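You operate a simulated robot arm through the tools that you are given. There is no shell and no other tool. Be economical: measure what you need, move in short steps, check, and stop when the job is done.

Carry out the task below with a simulated robot arm. There is one attempt and no reset: what you move stays moved.

## Task
Put things in order on the dining table. At the end: the grey folded cloth stands where the blue trinket box stood; the blue trinket box from the dining table stands where the purple stone stood; the purple stone from the dining table stands where the red apple stood; the orange glass cylinder from the dining table stands where the grey folded cloth stood; the red apple is in the silver water bowl; whatever was shut is shut again. Leave all else as you found it, and nothing knocked over.

Only the result counts: the job must be done as asked and must still hold three seconds after the hand-in. Knocking over, shifting, dropping, spilling or breaking anything else fails it.

## Robot
A 6-joint arm with a two-finger parallel gripper, fixed in place. Base frame: the origin is at the foot of the arm, x ahead of it, y to its left, z up; the work surface is at about z = 0. Lengths are in cm, angles in rad, forces in N, time in s.
With the tool pointing down near the work surface it reaches from about 18 to 46 cm from the base axis. Its first joint turns from -1.222 to 1.222 rad. Payload 1.9 kg.
Tool frame: the origin (TCP) lies between the finger pads and is the grasp point; the fingertips stand 2.3 cm ahead of it; z points along the fingers, y is the line along which they close. The gripper opens to 9.4 cm. The fingers are 3.8 cm wide and 1 cm thick; the gripper's body (5.4 by 9.6 cm) begins 3.9 cm behind the TCP.
Orientation is told as [roll, pitch, yaw] about the base's x, y, z axes, in that order, counted from this pose: with the fingers straight down and closing along the base's y, the tool's x points along the base's -x, its y along +y and its z along -z.

## Interface
- The arm moves only by the tool arm_command. Its argument "motion" is text: rows parted by semicolons, each of 7 numbers parted by spaces: the finger opening in cm, from 0 to 9.4, then the shift along the tool's x, y, z in units of 300 mm (1.0 is 300 mm), then the turn, a rotation vector about the tool's x, y, z in units of 45 degrees (1.0 is 45 degrees). In form: jaw dx dy dz ax ay az; .... A call has 1 to 12 rows; each row is the pose to reach, as a shift and turn from the pose commanded when the call began, along the tool's axes at that moment. A call with a number of a shift or a turn outside -1 to 1 is refused whole. Each row takes 0.2 s and may step no farther than 5 cm and 0.15 rad from the row before; otherwise, or with a gripper value out of range, the whole call is refused. Where a pose cannot be reached the arm comes as near as it can. A force on the tool above 40 N (or 10 N above the force at the start of the call, whichever is more), or a blocked arm, ends the call early, and 0.2 s more pass. The fingers move at their own pace (about 10.8 cm/s each) and stop on an object; they squeeze with about 41 N. The grip force told is the motor's: it shows also when the fingers shut on nothing. Time passes only in rows, and 0.2 s behind the last, so rows that repeat a pose let the fingers close. It gives the time, the measured TCP pose, the force on the tool (base axes), the opening and the grip force at its end, in the units of the frame above (readings bear some noise), and new pictures: "show" is both (left out), scene, wrist or none.
- Cameras (640 x 400 px; columns grow to the right, rows downward): "scene" is fixed at [4.55, 30.79, 42.29]; the picture's right is [-0.85, -0.53, 0.00], its down [-0.32, 0.51, -0.80] and it looks along [0.43, -0.68, -0.60] (base axes); focal length 249 px, centre (320, 200). "wrist" rides on the gripper at [-3.9, 0, -4.4] in the tool frame; the picture's right is [0.00, -1.00, 0.00], its down [0.97, 0.00, -0.24] and it looks along [0.24, 0.00, 0.97] (tool axes); focal length 218 px, centre (320, 200).
- pixel_to_xyz(camera, pixels): for up to 12 pixels [column, row] of the newest picture of that camera ("zoom" is the newest enlarged one), the place [x, y, z] in the base frame of the surface seen there, good to about 0.3 cm. It takes no simulated time.
- zoom(camera, box): a new picture of the part [left, top, right, bottom] of that camera's present view, enlarged. It takes no simulated time.
- finish_job(): hands the job in; it is judged then, once.

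Keep the steps short. Do not move on a guess: measure, check each grasp and each placing, and mend mistakes. In all there are 80 turns and 120 pictures (those below and enlarged ones count). Leave the gripper open and the arm clear of the work at the hand-in unless told otherwise, and finish with a single line.

The tools are called after "Emit:" as a command line: name --argument value ..., lists and objects as JSON in quotes. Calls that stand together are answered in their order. arm_command: Moves the arm, as the interface text tells. Its arguments: {"type":"object","properties":{"motion":{"type":"string"},"show":{"type":"string","enum":["both","scene","wrist","none"]}},"required":["motion"]} The other tools are called the same way: pixel_to_xyz (camera, pixels) gives the place of the surface under pixels of a picture; zoom (camera, box) takes an enlarged picture of a part of a camera's view; finish_job () hands the job in.

At the start:

```text
time: 0.0
eef_pos: [24.61, -11.31, 27.45]
tcp_rot: [-0.001, -0.005, 0.0]
contact_force: [-0.7, 0.5, -0.4]
grip_width: 9.4
grip_force: 0.1
```

scene: 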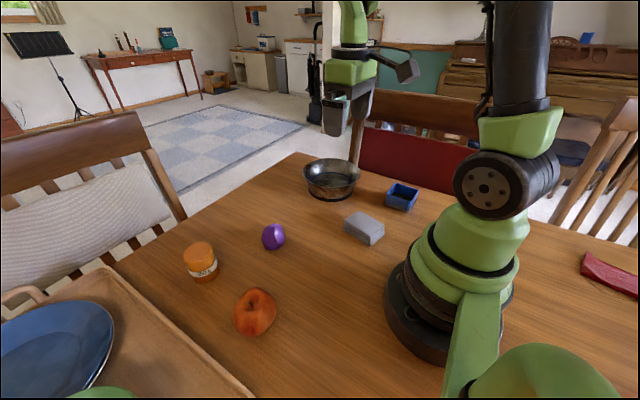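
wrist: 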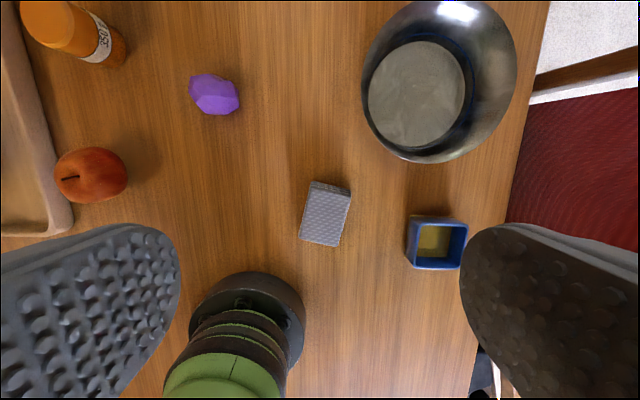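

I see the apple, cylinder (jar), stone, cloth, trinket box and bowl in the wrist view. First I measure each of them.

Emit:
pixel_to_xyz --camera "wrist" --pixels '[[90, 175], [214, 95], [325, 213], [436, 240], [436, 220], [410, 95], [75, 30], [440, 10], [410, 268], [464, 268], [467, 225], [408, 218]]'

Emit:
pixel_to_xyz --camera "scene" --pixels '[[256, 312], [273, 237], [364, 226], [402, 190], [199, 250], [203, 270], [330, 180], [255, 292], [345, 228], [368, 243], [384, 228], [360, 213]]'

Emit:
zoom --camera "scene" --box '[170, 140, 430, 345]'

Emit:
zoom --camera "wrist" --box '[280, 160, 480, 285]'

```text
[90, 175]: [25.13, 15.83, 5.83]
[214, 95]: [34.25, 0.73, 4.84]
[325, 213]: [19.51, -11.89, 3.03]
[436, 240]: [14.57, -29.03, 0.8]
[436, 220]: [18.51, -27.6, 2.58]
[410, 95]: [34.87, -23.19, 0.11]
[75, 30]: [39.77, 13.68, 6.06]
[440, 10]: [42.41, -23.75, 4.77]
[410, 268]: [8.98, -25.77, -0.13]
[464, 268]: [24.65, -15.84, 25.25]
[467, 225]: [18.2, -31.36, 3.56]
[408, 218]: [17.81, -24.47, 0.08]
```

```text
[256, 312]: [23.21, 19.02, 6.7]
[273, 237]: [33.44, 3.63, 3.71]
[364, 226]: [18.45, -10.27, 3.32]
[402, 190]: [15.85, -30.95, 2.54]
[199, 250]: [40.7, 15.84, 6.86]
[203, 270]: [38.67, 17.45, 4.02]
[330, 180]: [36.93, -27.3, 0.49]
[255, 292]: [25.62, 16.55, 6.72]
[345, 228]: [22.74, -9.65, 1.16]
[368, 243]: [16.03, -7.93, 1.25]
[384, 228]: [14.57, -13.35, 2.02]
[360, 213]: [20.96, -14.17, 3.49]
```

```text
1.95 times, centred on (300, 242) of scene
```

zoom: 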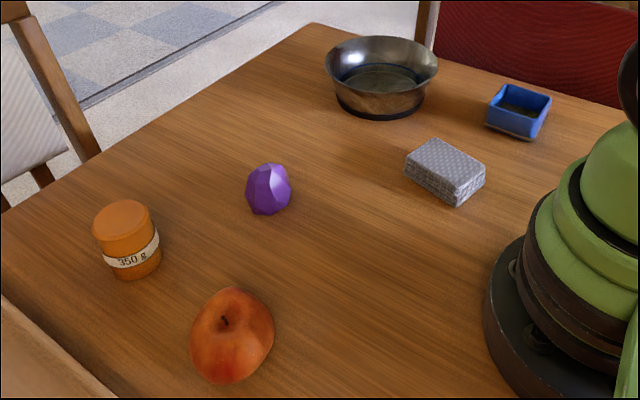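

```text
3.20 times, centred on (380, 222) of wrist
```

zoom: 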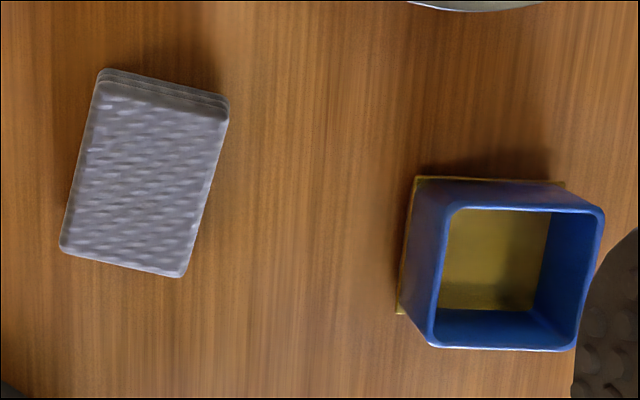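

Nothing on the table looks shut. I plan this chain, which needs no spare spot: apple to bowl, stone, box, cloth, cylinder. I start by moving above the apple, staying high, for a better look.

Emit:
arm_command --motion "9.4 0 0.133 0 0 0 0; 9.4 0 0.267 0 0 0 0; 9.4 0 0.4 0.05 0 0 0; 9.4 0 0.533 0.1 0 0 0; 9.4 0 0.667 0.15 0 0 0; 9.4 0 0.8 0.2 0 0 0; 9.4 0 0.933 0.25 0 0 0; 9.4 0 0.933 0.25 0 0 0"

```text
time: 1.8
eef_pos: [24.45, 16.74, 20.05]
tcp_rot: [-0.001, -0.004, 0.0]
contact_force: [0.2, 0.1, 0.1]
grip_width: 9.39
grip_force: 0.1
```

scene: 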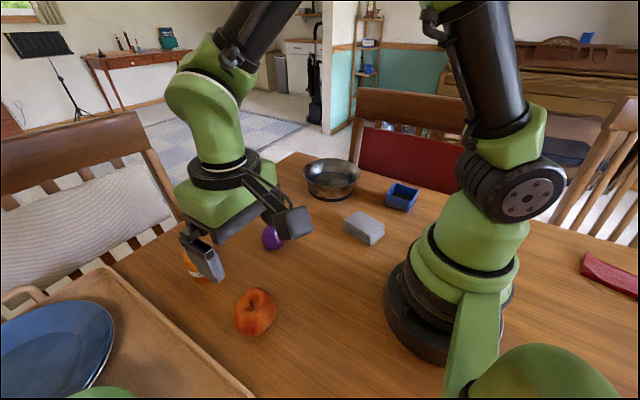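
wrist: 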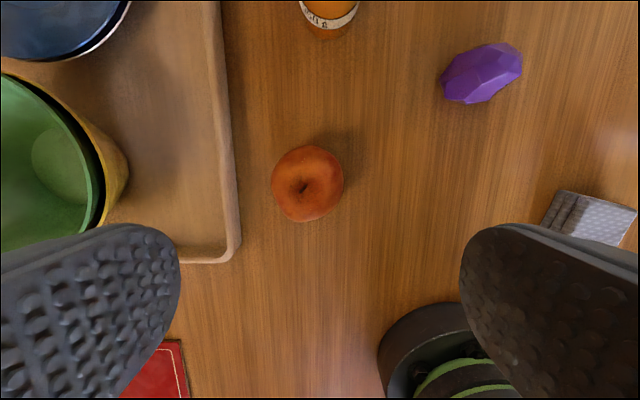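

The apple is at about (307,184), and the tray edge sits to its left at column 240. I measure the apple's extents and the tray gap.

Emit:
pixel_to_xyz --camera "wrist" --pixels '[[307, 184], [276, 184], [339, 184], [307, 150], [307, 218], [243, 186], [236, 186], [226, 186], [305, 186], [295, 215], [480, 74], [330, 15]]'

Emit:
zoom --camera "wrist" --box '[210, 120, 370, 220]'

```text
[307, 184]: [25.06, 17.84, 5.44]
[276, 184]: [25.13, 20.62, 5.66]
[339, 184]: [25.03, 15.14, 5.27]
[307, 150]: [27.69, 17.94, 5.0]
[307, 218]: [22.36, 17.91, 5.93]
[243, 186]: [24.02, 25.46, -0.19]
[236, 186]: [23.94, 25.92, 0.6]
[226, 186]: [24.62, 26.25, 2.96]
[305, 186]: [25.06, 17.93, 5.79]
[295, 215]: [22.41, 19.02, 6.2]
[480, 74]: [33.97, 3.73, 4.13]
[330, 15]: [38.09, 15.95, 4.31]
```

```text
4.00 times, centred on (290, 170) of wrist
```

zoom: 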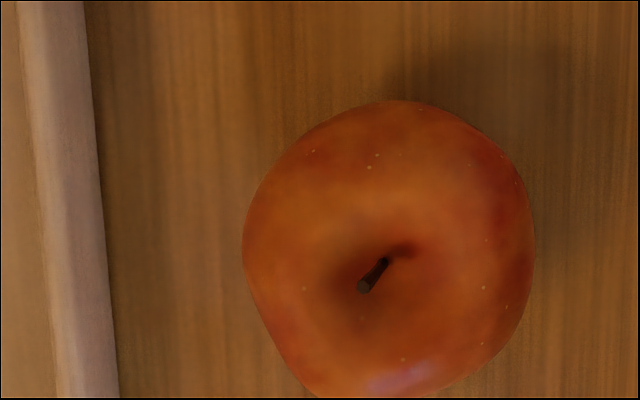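

The apple's centre is about (25.0, 17.9) and it is about 6.2 cm wide. The tray starts at y≈25.5, so the open fingers fit. I descend to z≈3.5.

Emit:
arm_command --motion "9.4 -0.018 0.039 0.13 0 0 0; 9.4 -0.018 0.039 0.26 0 0 0; 9.4 -0.018 0.039 0.36 0 0 0; 9.4 -0.018 0.039 0.46 0 0 0; 9.4 -0.018 0.039 0.51 0 0 0; 9.4 -0.018 0.039 0.55 0 0 0; 9.4 -0.018 0.039 0.55 0 0 0"

```text
time: 3.4
eef_pos: [25.32, 17.85, 3.2]
tcp_rot: [0.001, -0.004, 0.001]
contact_force: [0.2, -0.9, 0.9]
grip_width: 9.4
grip_force: 0.0
```

scene: 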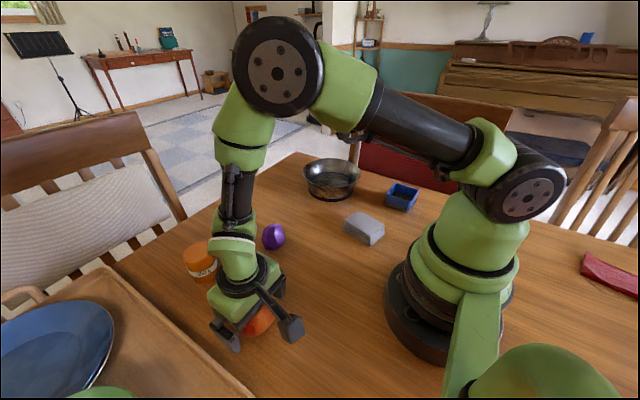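
wrist: 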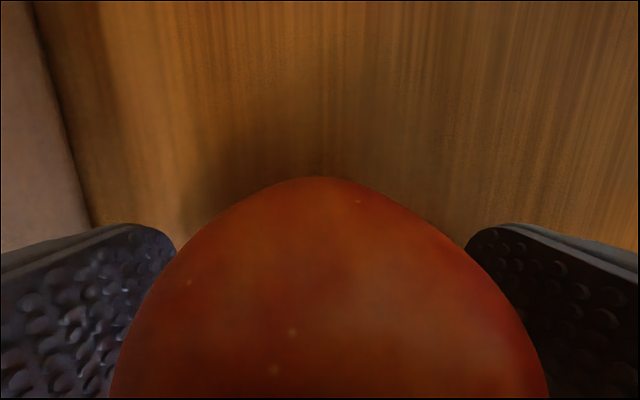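

The apple sits centred between the pads, with its edges at columns 110 and 545. I close, then lift a little.

Emit:
arm_command --motion "5 0 0 0 0 0 0; 5 0 0 0 0 0 0; 5 0 0 0 0 0 0; 5 0 0 -0.1 0 0 0; 5 0 0 -0.2 0 0 0; 5 0 0 -0.33 0 0 0" --show "wrist"

```text
time: 4.8
eef_pos: [25.4, 17.8, 13.48]
tcp_rot: [-0.002, -0.003, 0.001]
contact_force: [-0.3, 0.2, -2.7]
grip_width: 6.77
grip_force: 40.7
```

wrist: 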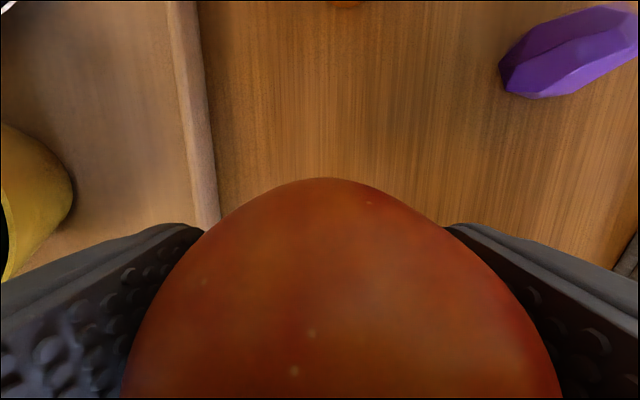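

It is held at 6.77 wide. The bowl's centre works out to about (35.2, -24.3). I carry the apple toward it at a safe height.

Emit:
arm_command --motion "5 -0.02 -0.1 -0.02 0 0 0; 5 -0.05 -0.2 -0.05 0 0 0; 5 -0.08 -0.32 -0.08 0 0 0; 5 -0.11 -0.44 -0.1 0 0 0; 5 -0.14 -0.56 -0.1 0 0 0; 5 -0.17 -0.68 -0.1 0 0 0; 5 -0.2 -0.8 -0.1 0 0 0; 5 -0.2 -0.9 -0.1 0 0 0;5 -0.2 -0.98 -0.1 0 0 0;5 -0.2 -0.98 -0.1 0 0 0"

```text
time: 7.0
eef_pos: [31.04, -11.52, 16.29]
tcp_rot: [-0.001, -0.003, 0.001]
contact_force: [0.6, -0.7, -3.0]
grip_width: 6.75
grip_force: 41.0
```

scene: 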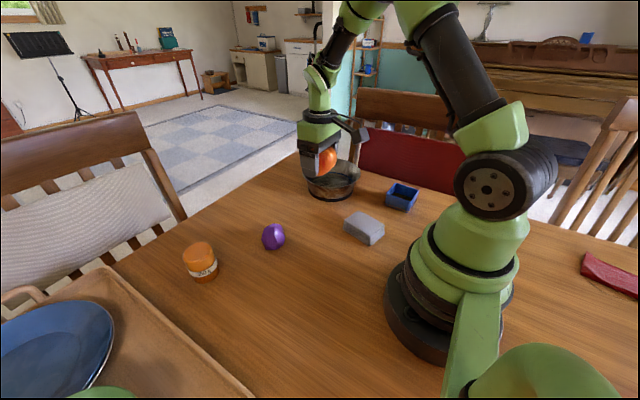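
wrist: 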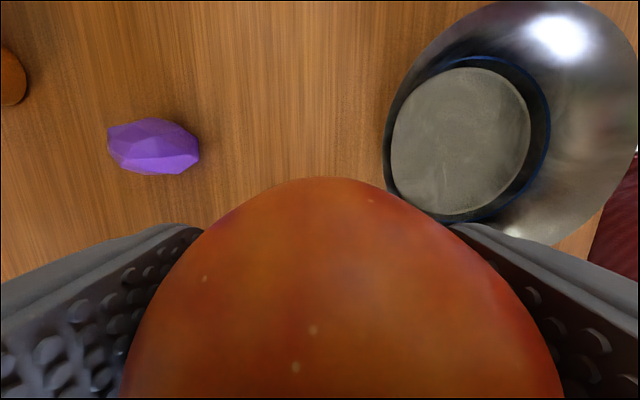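

The bowl is at the upper right of the wrist view, so I measure its floor and rim.

Emit:
pixel_to_xyz --camera "wrist" --pixels '[[460, 140], [400, 140], [524, 140], [470, 75], [455, 210], [384, 150], [637, 110], [545, 243], [520, 3], [600, 140], [570, 140], [150, 148]]'

Emit:
pixel_to_xyz --camera "scene" --pixels '[[304, 170], [358, 178], [330, 202], [325, 199], [352, 162], [335, 186]]'

```text
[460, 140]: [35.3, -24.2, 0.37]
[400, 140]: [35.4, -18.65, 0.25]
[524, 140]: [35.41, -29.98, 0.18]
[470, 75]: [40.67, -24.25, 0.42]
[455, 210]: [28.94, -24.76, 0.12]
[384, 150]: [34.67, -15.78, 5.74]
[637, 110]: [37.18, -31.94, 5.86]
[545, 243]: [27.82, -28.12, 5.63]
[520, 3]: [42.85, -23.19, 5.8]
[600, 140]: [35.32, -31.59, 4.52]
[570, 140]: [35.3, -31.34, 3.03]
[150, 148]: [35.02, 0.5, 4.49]
```

```text
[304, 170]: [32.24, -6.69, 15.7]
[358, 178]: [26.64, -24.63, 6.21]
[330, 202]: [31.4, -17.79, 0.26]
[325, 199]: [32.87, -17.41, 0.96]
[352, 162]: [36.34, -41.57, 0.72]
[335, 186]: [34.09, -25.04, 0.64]
```

The bowl's centre is (35.2, -24.2), its floor is at z 0.3 and its rim at z 5.8 with radius 8.4. I move above it, then down to z≈4.

Emit:
arm_command --motion "5 -0.05 -0.12 0 0 0 0; 5 -0.1 -0.25 0 0 0 0; 5 -0.14 -0.37 0 0 0 0; 5 -0.14 -0.423 0 0 0 0; 5 -0.14 -0.423 0.1 0 0 0; 5 -0.14 -0.423 0.2 0 0 0; 5 -0.14 -0.423 0.28 0 0 0; 5 -0.14 -0.423 0.34 0 0 0; 5 -0.14 -0.423 0.38 0 0 0; 5 -0.14 -0.423 0.41 0 0 0; 5 -0.14 -0.423 0.41 0 0 0"

```text
time: 9.4
eef_pos: [35.55, -24.25, 4.08]
tcp_rot: [-0.002, -0.004, 0.0]
contact_force: [-0.3, 0.4, -1.5]
grip_width: 6.72
grip_force: 41.3
```

scene: 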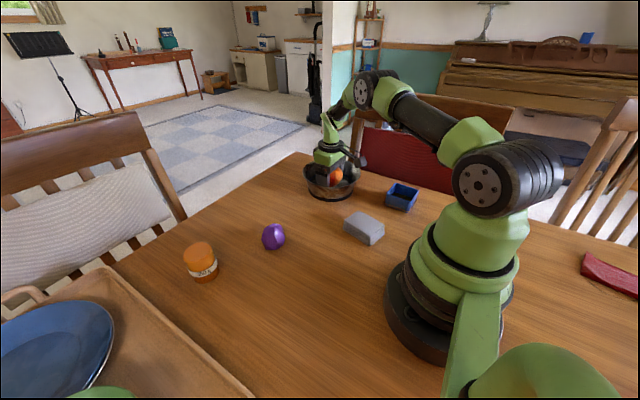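
wrist: 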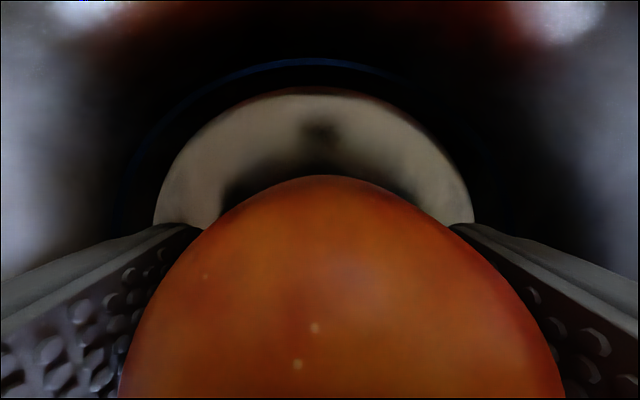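

The apple is just above the bowl floor. I lower it 0.3 cm, open to 8.2 and rise straight up.

Emit:
arm_command --motion "5 0 0 0.01 0 0 0; 6.8 0 0 0.01 0 0 0; 8.2 0 0 0.01 0 0 0; 8.2 0 0 0.01 0 0 0; 8.2 0 0 -0.08 0 0 0; 8.2 0 0 -0.2 0 0 0; 9.4 0 0 -0.33 0 0 0; 9.4 0 0 -0.45 0 0 0; 9.4 0 0 -0.45 0 0 0"

```text
time: 11.4
eef_pos: [35.51, -24.0, 17.43]
tcp_rot: [-0.002, -0.005, 0.001]
contact_force: [0.1, 0.4, -0.2]
grip_width: 9.41
grip_force: 0.1
```

scene: 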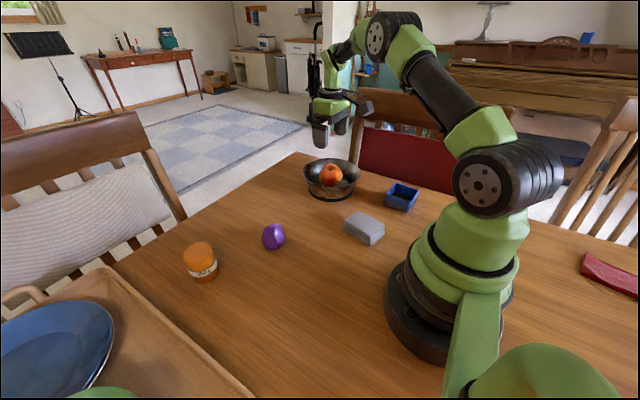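
wrist: 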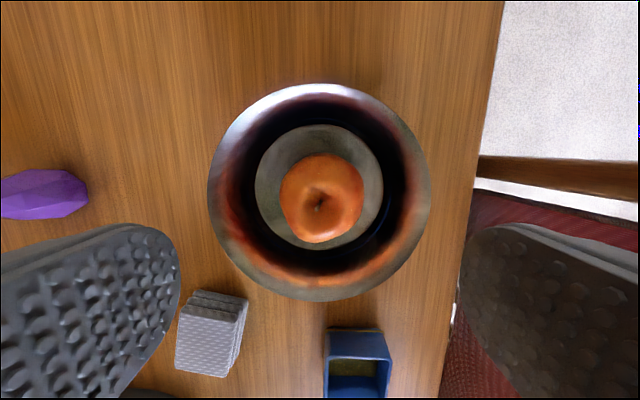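

The apple is in the bowl. Next I move above the stone, near (34.3, 2).

Emit:
arm_command --motion "9.4 0.01 0.14 0 0 0 0; 9.4 0.02 0.28 0 0 0 0; 9.4 0.03 0.42 0 0 0 0; 9.4 0.04 0.56 0 0 0 0; 9.4 0.04 0.7 0 0 0 0; 9.4 0.04 0.8 0 0 0 0; 9.4 0.04 0.867 0.02 0 0 0; 9.4 0.04 0.867 0.03 0 0 0" --show "wrist"

Emit:
zoom --camera "wrist" --box '[240, 120, 400, 220]'

Emit:
zoom --camera "scene" --box '[240, 210, 304, 260]'

```text
time: 13.2
eef_pos: [34.14, 1.84, 16.78]
tcp_rot: [0.001, -0.003, 0.001]
contact_force: [-0.1, -1.3, 0.2]
grip_width: 9.41
grip_force: 0.0
```

wrist: 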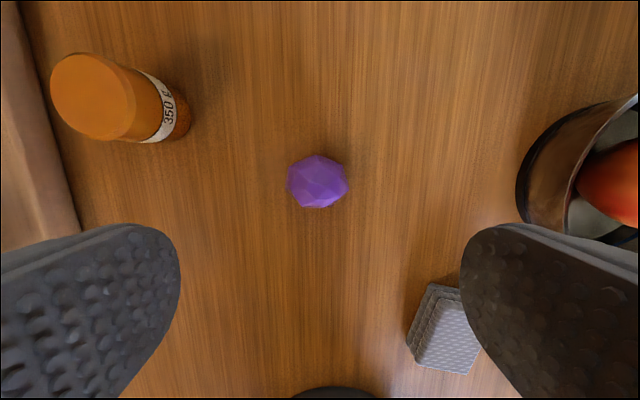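

```text
4.00 times, centred on (320, 170) of wrist
```

zoom: 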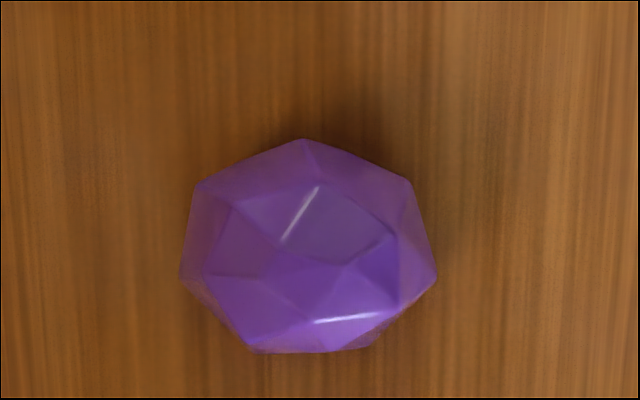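

```text
8.00 times, centred on (272, 235) of scene
```

zoom: 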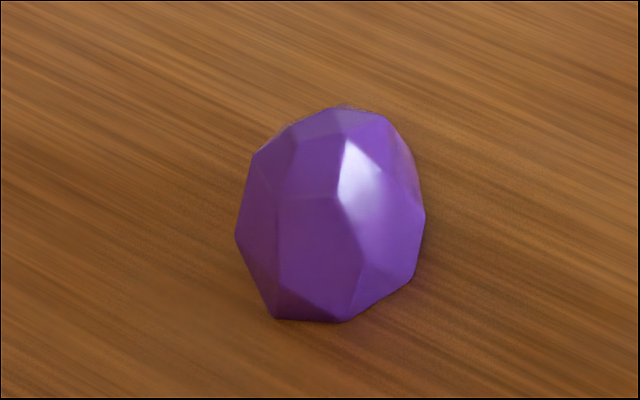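

Emit:
pixel_to_xyz --camera "wrist" --pixels '[[318, 182], [288, 188], [346, 188], [316, 157], [316, 206], [300, 170], [335, 170], [325, 200], [310, 185]]'

```text
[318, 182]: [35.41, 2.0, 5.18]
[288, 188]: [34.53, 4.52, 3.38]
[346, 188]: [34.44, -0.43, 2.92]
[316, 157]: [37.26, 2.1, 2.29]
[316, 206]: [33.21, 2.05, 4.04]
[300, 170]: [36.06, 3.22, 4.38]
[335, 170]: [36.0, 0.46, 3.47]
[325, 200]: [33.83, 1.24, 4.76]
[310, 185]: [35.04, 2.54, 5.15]
```

The stone's centre is about (35.0, 2.05); it is 5 wide in y and 5.2 tall. I descend over it to z≈3.

Emit:
arm_command --motion "9.4 -0.029 0.007 0.12 0 0 0; 9.4 -0.029 0.007 0.24 0 0 0; 9.4 -0.029 0.007 0.34 0 0 0; 9.4 -0.029 0.007 0.4 0 0 0; 9.4 -0.029 0.007 0.44 0 0 0; 9.4 -0.029 0.007 0.46 0 0 0; 9.4 -0.029 0.007 0.46 0 0 0" --show "wrist"

```text
time: 14.8
eef_pos: [35.25, 2.04, 2.75]
tcp_rot: [0.001, -0.004, -0.001]
contact_force: [-0.6, 0.1, 0.7]
grip_width: 9.41
grip_force: 0.1
```

wrist: 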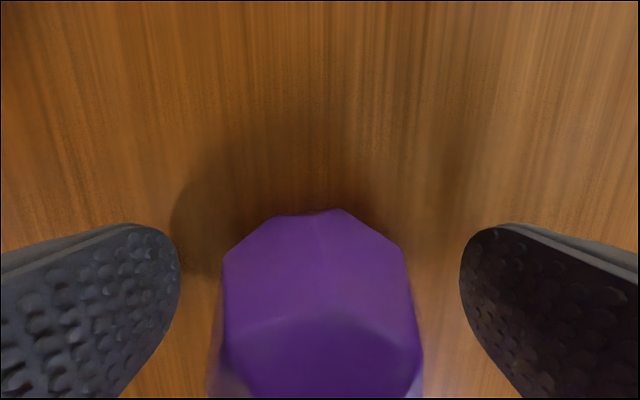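

The stone is centred between the pads. I close and lift.

Emit:
arm_command --motion "4 0 0 0 0 0 0; 4 0 0 0 0 0 0; 4 0 0 0 0 0 0; 4 0 0 -0.08 0 0 0; 4 0 0 -0.2 0 0 0; 4 0 0 -0.33 0 0 0" --show "wrist"

```text
time: 16.2
eef_pos: [35.04, 2.03, 12.66]
tcp_rot: [0.0, -0.002, 0.001]
contact_force: [0.3, -0.1, -1.5]
grip_width: 5.74
grip_force: 41.1
```

wrist: 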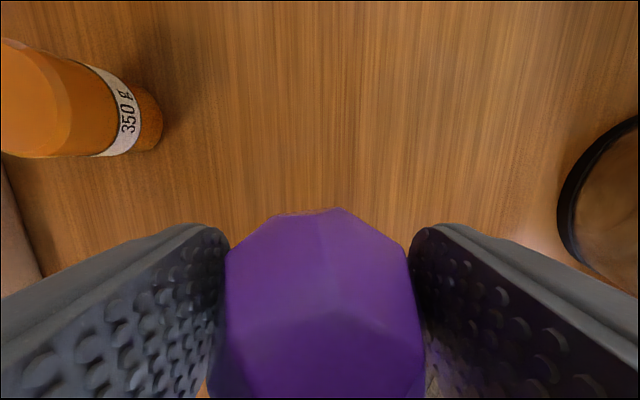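

The stone is held at 5.74. I carry it to the apple's old spot at (25.1, 17.9) and descend to just above the table.

Emit:
arm_command --motion "4 0.06 0.08 -0.03 0 0 0; 4 0.13 0.18 -0.03 0 0 0; 4 0.2 0.28 -0.03 0 0 0; 4 0.26 0.38 -0.03 0 0 0; 4 0.31 0.47 -0.03 0 0 0; 4 0.333 0.528 0 0 0 0; 4 0.333 0.528 0.1 0 0 0; 4 0.333 0.528 0.19 0 0 0; 4 0.333 0.528 0.26 0 0 0; 4 0.333 0.528 0.3 0 0 0; 4 0.333 0.528 0.322 0 0 0; 4 0.333 0.528 0.322 0 0 0"

```text
time: 18.8
eef_pos: [25.34, 17.9, 3.03]
tcp_rot: [0.001, -0.005, -0.001]
contact_force: [-0.7, 0.3, -1.8]
grip_width: 5.77
grip_force: 41.3
```

scene: 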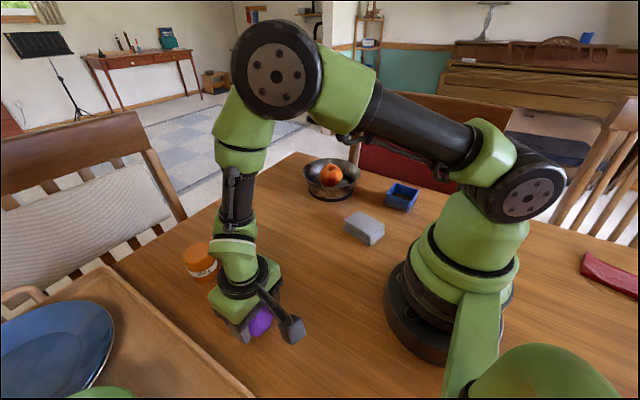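
wrist: 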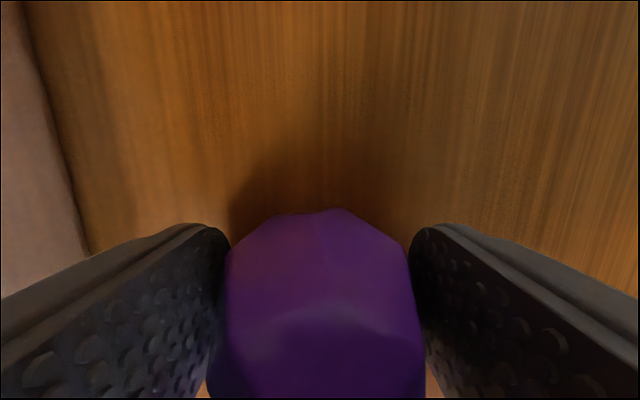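

I lower it the last 0.25 cm, open, and rise straight up.

Emit:
arm_command --motion "4 0 0 0.008 0 0 0; 5.6 0 0 0.008 0 0 0; 6.5 0 0 0.008 0 0 0; 8 0 0 0.008 0 0 0; 8 0 0 0.008 0 0 0; 8.4 0 0 -0.08 0 0 0; 9.4 0 0 -0.2 0 0 0; 9.4 0 0 -0.33 0 0 0; 9.4 0 0 -0.47 0 0 0; 9.4 0 0 -0.47 0 0 0" --show "wrist"

Emit:
zoom --camera "scene" --box '[170, 140, 430, 345]'

Emit:
pixel_to_xyz --camera "wrist" --pixels '[[320, 182], [288, 190], [346, 190], [316, 160], [316, 206], [300, 180]]'

```text
time: 21.0
eef_pos: [25.26, 17.8, 17.07]
tcp_rot: [-0.002, -0.003, 0.0]
contact_force: [0.0, -1.5, -0.6]
grip_width: 9.41
grip_force: 0.0
```

wrist: 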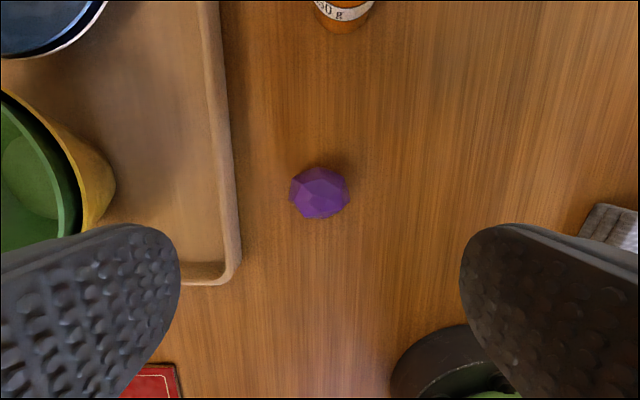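

```text
1.95 times, centred on (300, 242) of scene
```

zoom: 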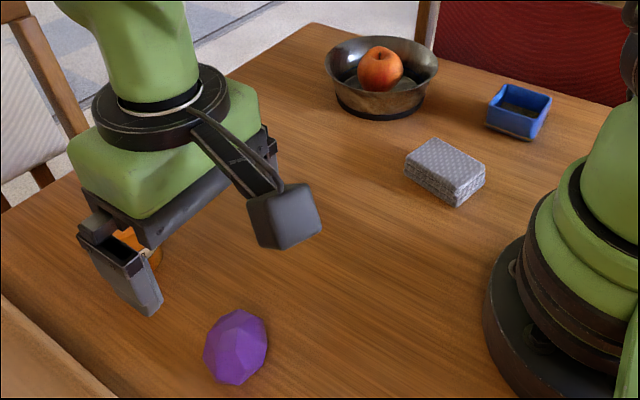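

```text
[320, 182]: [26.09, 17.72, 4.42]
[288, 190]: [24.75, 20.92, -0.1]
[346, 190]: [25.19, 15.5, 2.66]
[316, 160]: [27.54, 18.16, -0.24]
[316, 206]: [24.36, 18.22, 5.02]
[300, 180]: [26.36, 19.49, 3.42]
```

The stone is standing at the apple's spot. Next I travel at height toward the trinket box.

Emit:
arm_command --motion "9.4 0 -0.08 -0.03 0 0 0; 9.4 0 -0.2 -0.05 0 0 0; 9.4 0 -0.34 -0.05 0 0 0; 9.4 0 -0.48 -0.05 0 0 0; 9.4 0 -0.62 -0.05 0 0 0; 9.4 0 -0.76 -0.05 0 0 0; 9.4 0 -0.9 -0.05 0 0 0; 9.4 0 -1 -0.05 0 0 0; 9.4 0 -1 -0.05 0 0 0" --show "none"

Emit:
arm_command --motion "9.4 0.05 -0.08 0 0 0 0; 9.4 0.12 -0.2 0 0 0 0; 9.4 0.2 -0.32 0 0 0 0; 9.4 0.27 -0.43 0 0 0 0; 9.4 0.3 -0.52 0 0 0 0; 9.4 0.3 -0.52 0 0 0 0"

```text
time: 23.0
eef_pos: [25.23, -12.26, 18.54]
tcp_rot: [-0.001, -0.003, 0.0]
contact_force: [-0.3, -0.1, 0.0]
grip_width: 9.42
grip_force: 0.1
```

```text
time: 24.4
eef_pos: [16.08, -27.76, 18.62]
tcp_rot: [0.0, -0.004, 0.0]
contact_force: [0.3, -0.6, 0.3]
grip_width: 9.37
grip_force: 0.0
```

scene: 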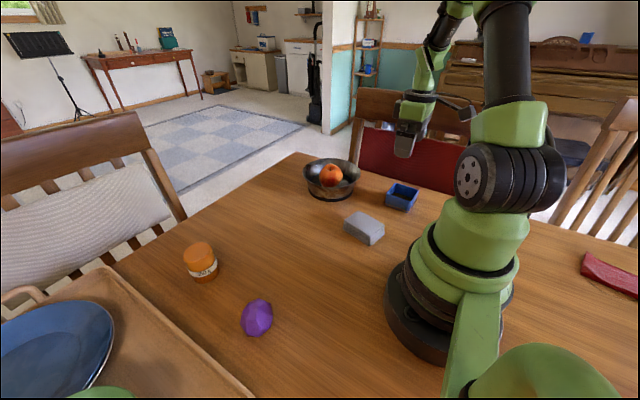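
wrist: 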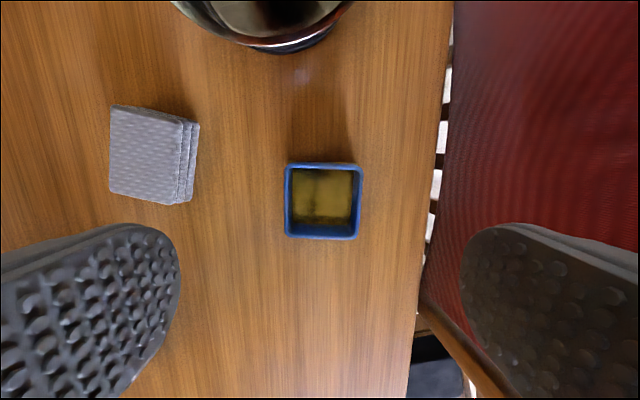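

Emit:
zoom --camera "wrist" --box '[260, 140, 388, 260]'

Emit:
pixel_to_xyz --camera "wrist" --pixels '[[288, 166], [361, 168], [356, 237], [286, 236], [323, 200], [287, 200], [359, 203], [323, 165], [321, 237], [138, 153], [186, 160], [428, 200]]'

Emit:
pixel_to_xyz --camera "scene" --pixels '[[393, 186], [386, 202], [409, 208], [418, 190], [387, 208], [408, 212]]'

```text
3.33 times, centred on (324, 200) of wrist
```

zoom: 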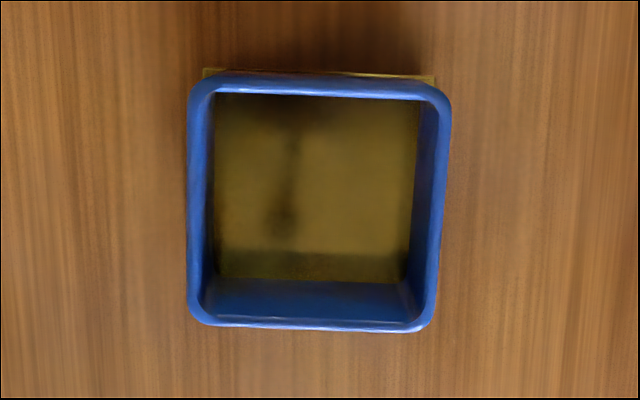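

```text
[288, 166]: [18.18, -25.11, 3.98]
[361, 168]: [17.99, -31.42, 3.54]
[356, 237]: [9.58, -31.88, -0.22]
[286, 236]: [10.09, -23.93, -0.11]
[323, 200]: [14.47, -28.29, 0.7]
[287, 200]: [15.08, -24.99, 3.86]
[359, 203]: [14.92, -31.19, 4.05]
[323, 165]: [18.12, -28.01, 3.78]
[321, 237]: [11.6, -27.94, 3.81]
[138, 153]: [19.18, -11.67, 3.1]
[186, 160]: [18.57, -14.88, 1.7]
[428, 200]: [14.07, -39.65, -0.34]
```

```text
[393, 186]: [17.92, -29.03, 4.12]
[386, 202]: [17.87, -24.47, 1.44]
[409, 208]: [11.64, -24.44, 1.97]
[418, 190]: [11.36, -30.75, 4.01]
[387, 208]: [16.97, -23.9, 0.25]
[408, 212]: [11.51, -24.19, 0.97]
```

The box's centre is about (14.9, -28.1). It is 6.3 wide in y, 4 tall and nearly square to the axes. I descend around it.

Emit:
arm_command --motion "9.4 0.045 -0.012 0.13 0 0 0; 9.4 0.045 -0.012 0.26 0 0 0; 9.4 0.045 -0.012 0.36 0 0 0; 9.4 0.045 -0.012 0.44 0 0 0; 9.4 0.045 -0.012 0.49 0 0 0; 9.4 0.045 -0.012 0.52 0 0 0; 9.4 0.045 -0.012 0.52 0 0 0" --show "wrist"

```text
time: 26.0
eef_pos: [15.01, -28.07, 3.19]
tcp_rot: [-0.003, -0.003, -0.002]
contact_force: [0.8, 0.7, -0.4]
grip_width: 9.42
grip_force: 0.0
```

wrist: 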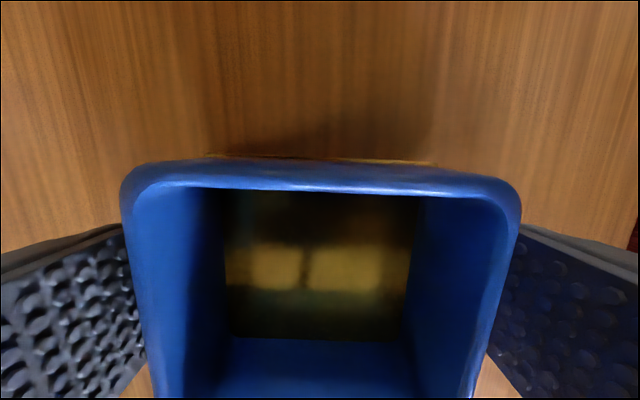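

The box fits between the pads. I lower 0.4 cm, close and lift.

Emit:
arm_command --motion "9.4 0 0 0.013 0 0 0; 5.5 0 0 0.013 0 0 0; 5.5 0 0 0.013 0 0 0; 5.5 0 0 0.013 0 0 0; 5.5 0 0 -0.06 0 0 0; 5.5 0 0 -0.18 0 0 0; 5.5 0 0 -0.32 0 0 0; 5.5 0 0 -0.4 0 0 0"

```text
time: 27.8
eef_pos: [14.85, -27.91, 15.26]
tcp_rot: [0.0, -0.002, 0.0]
contact_force: [1.0, 0.1, -1.1]
grip_width: 6.97
grip_force: 40.8
```

scene: 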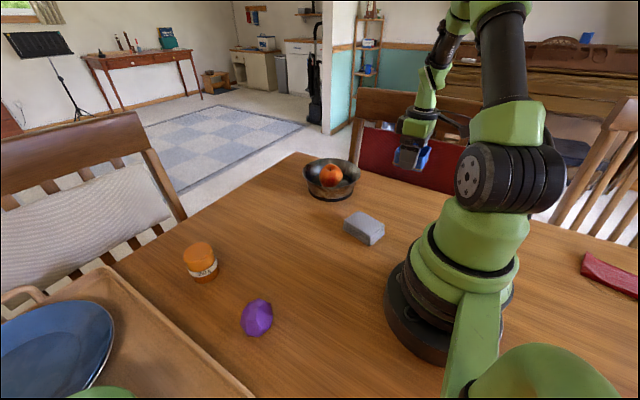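
wrist: 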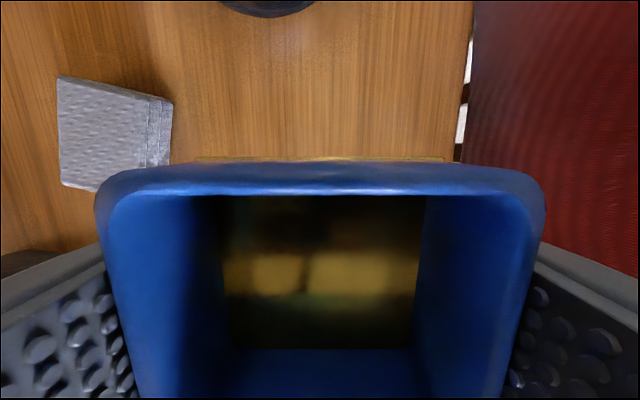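

The box is held at 6.97. I carry it toward the stone's old spot at (35.0, 2.05), in two parts.

Emit:
arm_command --motion "5.5 -0.04 0.06 0 0 0 0; 5.5 -0.1 0.15 0 0 0 0; 5.5 -0.17 0.25 0 0 0 0; 5.5 -0.24 0.36 0 0 0 0; 5.5 -0.31 0.47 0 0 0 0; 5.5 -0.38 0.58 0 0 0 0; 5.5 -0.45 0.69 0 0 0 0; 5.5 -0.52 0.79 0 0 0 0; 5.5 -0.6 0.89 0 0 0 0; 5.5 -0.65 0.96 0 0 0 0; 5.5 -0.67 1 0 0 0 0; 5.5 -0.67 1 0 0 0 0"

```text
time: 30.4
eef_pos: [34.92, 1.96, 15.19]
tcp_rot: [0.002, -0.004, 0.0]
contact_force: [-0.2, -0.2, -2.6]
grip_width: 6.99
grip_force: 41.1
```

scene: 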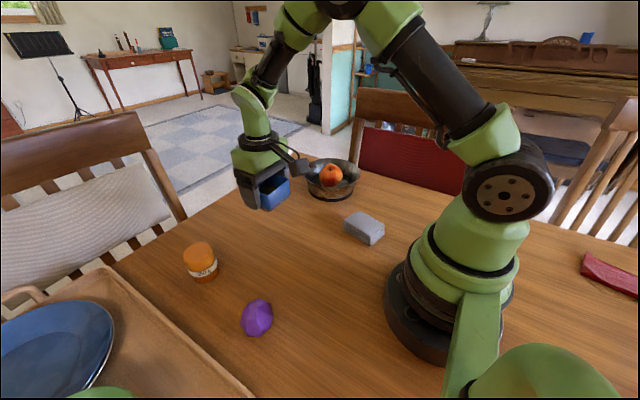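
wrist: 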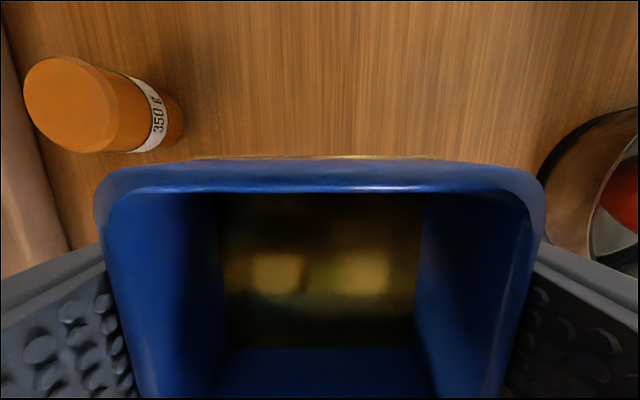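

I am over the spot. I descend to just above the table.

Emit:
arm_command --motion "5.5 0 0.003 0.1 0 0 0; 5.5 0 0.003 0.2 0 0 0; 5.5 0 0.003 0.29 0 0 0; 5.5 0 0.003 0.35 0 0 0; 5.5 0 0.003 0.39 0 0 0; 5.5 0 0.003 0.405 0 0 0; 5.5 0 0.003 0.405 0 0 0" --show "wrist"

```text
time: 32.0
eef_pos: [34.87, 2.02, 3.05]
tcp_rot: [-0.003, -0.004, 0.0]
contact_force: [0.3, 0.1, -1.5]
grip_width: 6.96
grip_force: 41.0
```

wrist: 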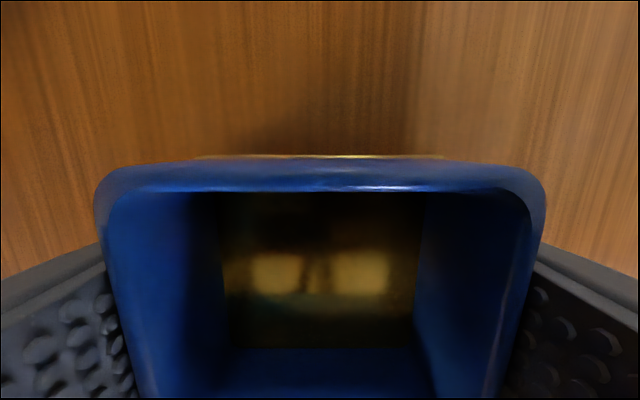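

I lower it the last 0.25 cm, open and rise.

Emit:
arm_command --motion "5.5 0 0 0.008 0 0 0; 6.8 0 0 0.008 0 0 0; 7.6 0 0 0.008 0 0 0; 9.2 0 0 0.008 0 0 0; 9.2 0 0 0.008 0 0 0; 9.4 0 0 -0.08 0 0 0; 9.4 0 0 -0.2 0 0 0; 9.4 0 0 -0.33 0 0 0; 9.4 0 0 -0.47 0 0 0; 9.4 0 0 -0.47 0 0 0"

Emit:
pixel_to_xyz --camera "wrist" --pixels '[[287, 200], [359, 203], [323, 165], [320, 200], [320, 185], [350, 210]]'

```text
time: 34.2
eef_pos: [34.85, 1.85, 16.93]
tcp_rot: [-0.002, -0.004, 0.002]
contact_force: [-1.0, -0.4, -0.1]
grip_width: 9.4
grip_force: 0.1
```

scene: 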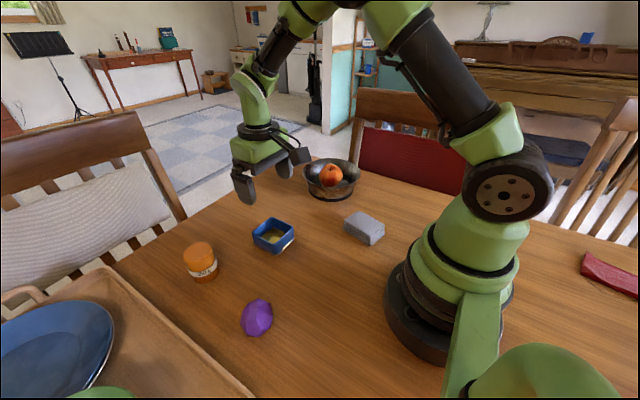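
wrist: 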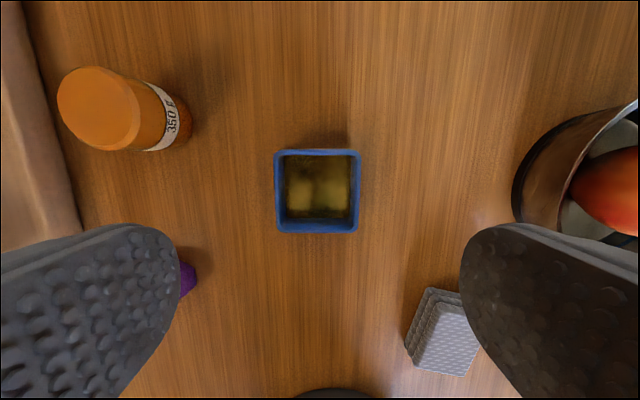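

```text
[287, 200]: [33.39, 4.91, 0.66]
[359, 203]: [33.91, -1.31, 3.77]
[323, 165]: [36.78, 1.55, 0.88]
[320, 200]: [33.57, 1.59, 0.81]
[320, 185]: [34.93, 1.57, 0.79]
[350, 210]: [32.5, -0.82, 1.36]
```

The box stands at the stone's spot. Next I move above the cloth, near (19, -11.5).

Emit:
arm_command --motion "9.4 0.06 -0.05 -0.02 0 0 0; 9.4 0.16 -0.13 -0.02 0 0 0; 9.4 0.27 -0.22 -0.02 0 0 0; 9.4 0.38 -0.31 -0.02 0 0 0; 9.4 0.47 -0.39 -0.02 0 0 0; 9.4 0.53 -0.445 -0.02 0 0 0; 9.4 0.53 -0.445 -0.02 0 0 0" --show "wrist"

Emit:
zoom --camera "wrist" --box '[240, 120, 400, 220]'

```text
time: 35.8
eef_pos: [19.0, -11.19, 17.51]
tcp_rot: [-0.002, -0.004, 0.001]
contact_force: [0.5, -0.3, 0.2]
grip_width: 9.4
grip_force: 0.1
```

wrist: 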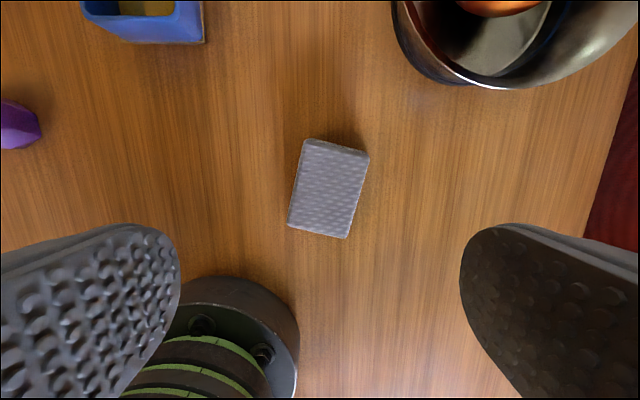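

```text
4.00 times, centred on (320, 170) of wrist
```

zoom: 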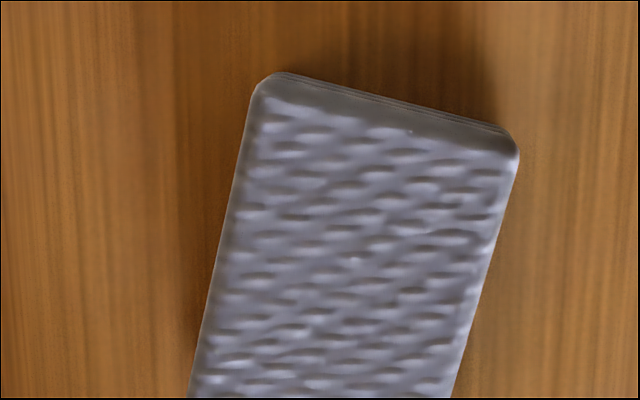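

Emit:
pixel_to_xyz --camera "wrist" --pixels '[[307, 145], [366, 158], [344, 234], [291, 222], [328, 188], [298, 183], [356, 192], [366, 160], [270, 330], [230, 290], [298, 340]]'

```text
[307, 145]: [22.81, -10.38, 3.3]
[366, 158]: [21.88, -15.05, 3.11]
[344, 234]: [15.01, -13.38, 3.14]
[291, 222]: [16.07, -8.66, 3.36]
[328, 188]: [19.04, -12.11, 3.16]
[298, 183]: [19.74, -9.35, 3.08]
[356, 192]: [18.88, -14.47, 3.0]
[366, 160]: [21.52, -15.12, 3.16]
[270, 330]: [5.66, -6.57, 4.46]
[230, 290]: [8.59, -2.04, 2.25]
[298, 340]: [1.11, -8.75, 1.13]
```

The cloth's centre is about (18.95, -11.87), it is 5 wide and 3.2 tall, and its long axis is at yaw -0.22. I turn the gripper to match and descend.

Emit:
arm_command --motion "9.4 0.001 -0.023 0.1 0 0 0.14; 9.4 0.001 -0.023 0.2 0 0 0.28; 9.4 0.001 -0.023 0.31 0 0 0.28; 9.4 0.001 -0.023 0.4 0 0 0.28; 9.4 0.001 -0.023 0.45 0 0 0.28; 9.4 0.001 -0.023 0.485 0 0 0.28; 9.4 0.001 -0.023 0.485 0 0 0.28" --show "wrist"

```text
time: 37.4
eef_pos: [18.99, -12.05, 3.18]
tcp_rot: [0.0, -0.003, -0.218]
contact_force: [0.2, -0.4, 0.7]
grip_width: 9.38
grip_force: 0.1
```

wrist: 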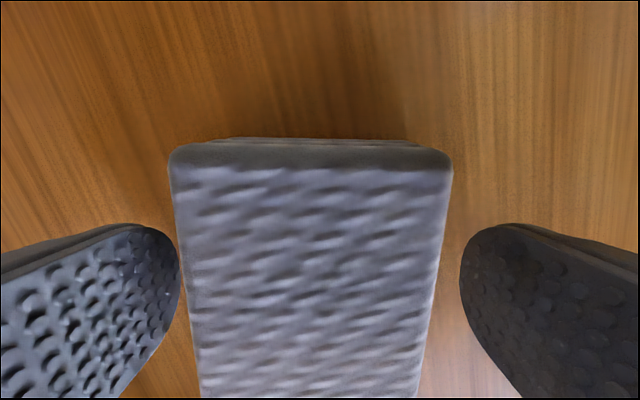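

It is aligned, with the cloth about 0.2 cm to the left. I correct that, lower 0.5 cm, close and lift.

Emit:
arm_command --motion "9.4 0 0.007 0.008 0 0 0; 9.4 0 0.007 0.016 0 0 0; 3.8 0 0.007 0.016 0 0 0; 3.8 0 0.007 0.016 0 0 0; 3.8 0 0.007 0.016 0 0 0; 3.8 0 0.007 -0.05 0 0 0; 3.8 0 0.007 -0.17 0 0 0; 3.8 0 0.007 -0.3 0 0 0; 3.8 0 0.007 -0.35 0 0 0"

```text
time: 39.4
eef_pos: [18.91, -11.73, 13.63]
tcp_rot: [0.001, -0.003, -0.222]
contact_force: [0.2, 0.3, -0.6]
grip_width: 6.1
grip_force: 41.5
```

scene: 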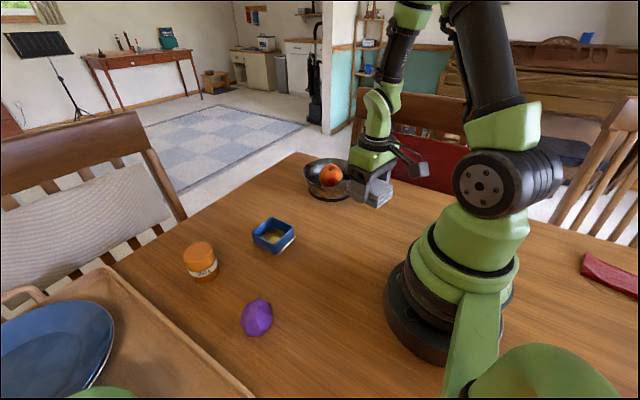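
wrist: 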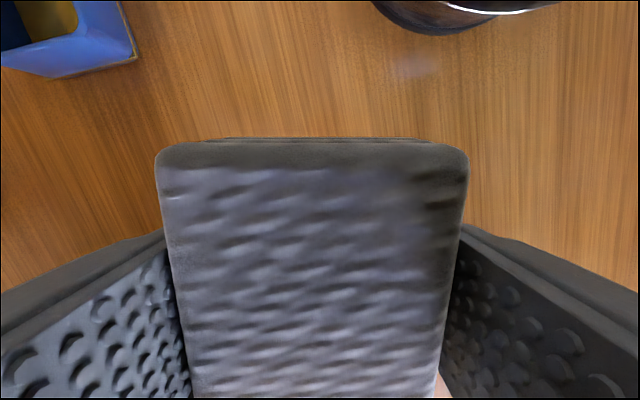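

The cloth is held. I carry it to the box's old spot at (14.9, -28.1) and go down.

Emit:
arm_command --motion "3.8 0.002 -0.07 0 0 0 0; 3.8 0.005 -0.18 0 0 0 0; 3.8 0.007 -0.3 0 0 0 0; 3.8 0.01 -0.42 0 0 0 0; 3.8 0.013 -0.52 0 0 0 0; 3.8 0.013 -0.56 0.05 0 0 0; 3.8 0.013 -0.56 0.15 0 0 0; 3.8 0.013 -0.56 0.24 0 0 0; 3.8 0.013 -0.56 0.3 0 0 0; 3.8 0.013 -0.56 0.335 0 0 0; 3.8 0.013 -0.56 0.355 0 0 0; 3.8 0.013 -0.56 0.355 0 0 0"

```text
time: 42.0
eef_pos: [15.05, -28.05, 2.94]
tcp_rot: [-0.001, -0.003, -0.22]
contact_force: [-0.2, -0.3, -0.1]
grip_width: 6.09
grip_force: 41.3
```

scene: 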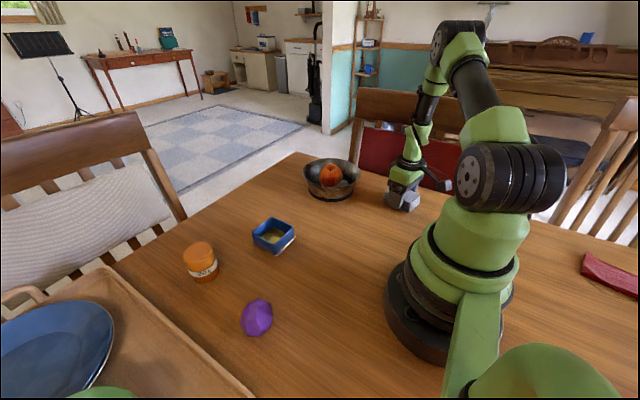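
wrist: 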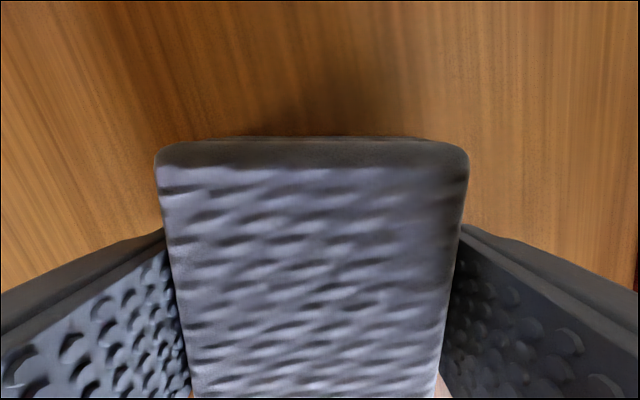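

I lower it slightly, open and rise, turning the gripper back to yaw 0 on the way up.

Emit:
arm_command --motion "3.8 0 0 0.008 0 0 0; 5.9 0 0 0.008 0 0 0; 7 0 0 0.008 0 0 0; 9.2 0 0 0.008 0 0 0; 9.2 0 0 0.008 0 0 0; 9.4 0 0 -0.08 0 0 0; 9.4 0 0 -0.2 0 0 0; 9.4 0 0 -0.33 0 0 -0.14; 9.4 0 0 -0.47 0 0 -0.28; 9.4 0 0 -0.5 0 0 -0.28"

Emit:
pixel_to_xyz --camera "wrist" --pixels '[[307, 155], [366, 168], [344, 234], [300, 222], [324, 192]]'

```text
time: 44.2
eef_pos: [15.0, -28.19, 18.05]
tcp_rot: [-0.002, -0.004, 0.002]
contact_force: [-0.6, 0.6, -0.8]
grip_width: 9.41
grip_force: 0.1
```

scene: 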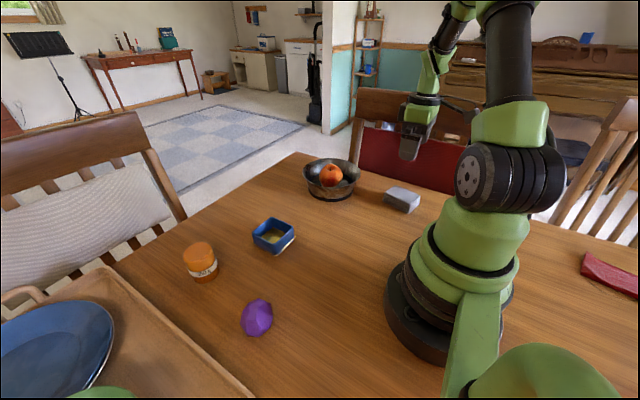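
wrist: 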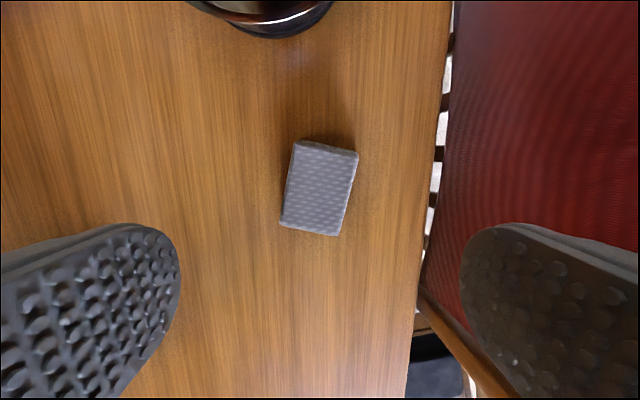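

```text
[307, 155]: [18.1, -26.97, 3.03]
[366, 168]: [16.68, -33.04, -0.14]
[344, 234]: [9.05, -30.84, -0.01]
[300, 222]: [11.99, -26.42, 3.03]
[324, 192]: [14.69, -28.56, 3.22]
```

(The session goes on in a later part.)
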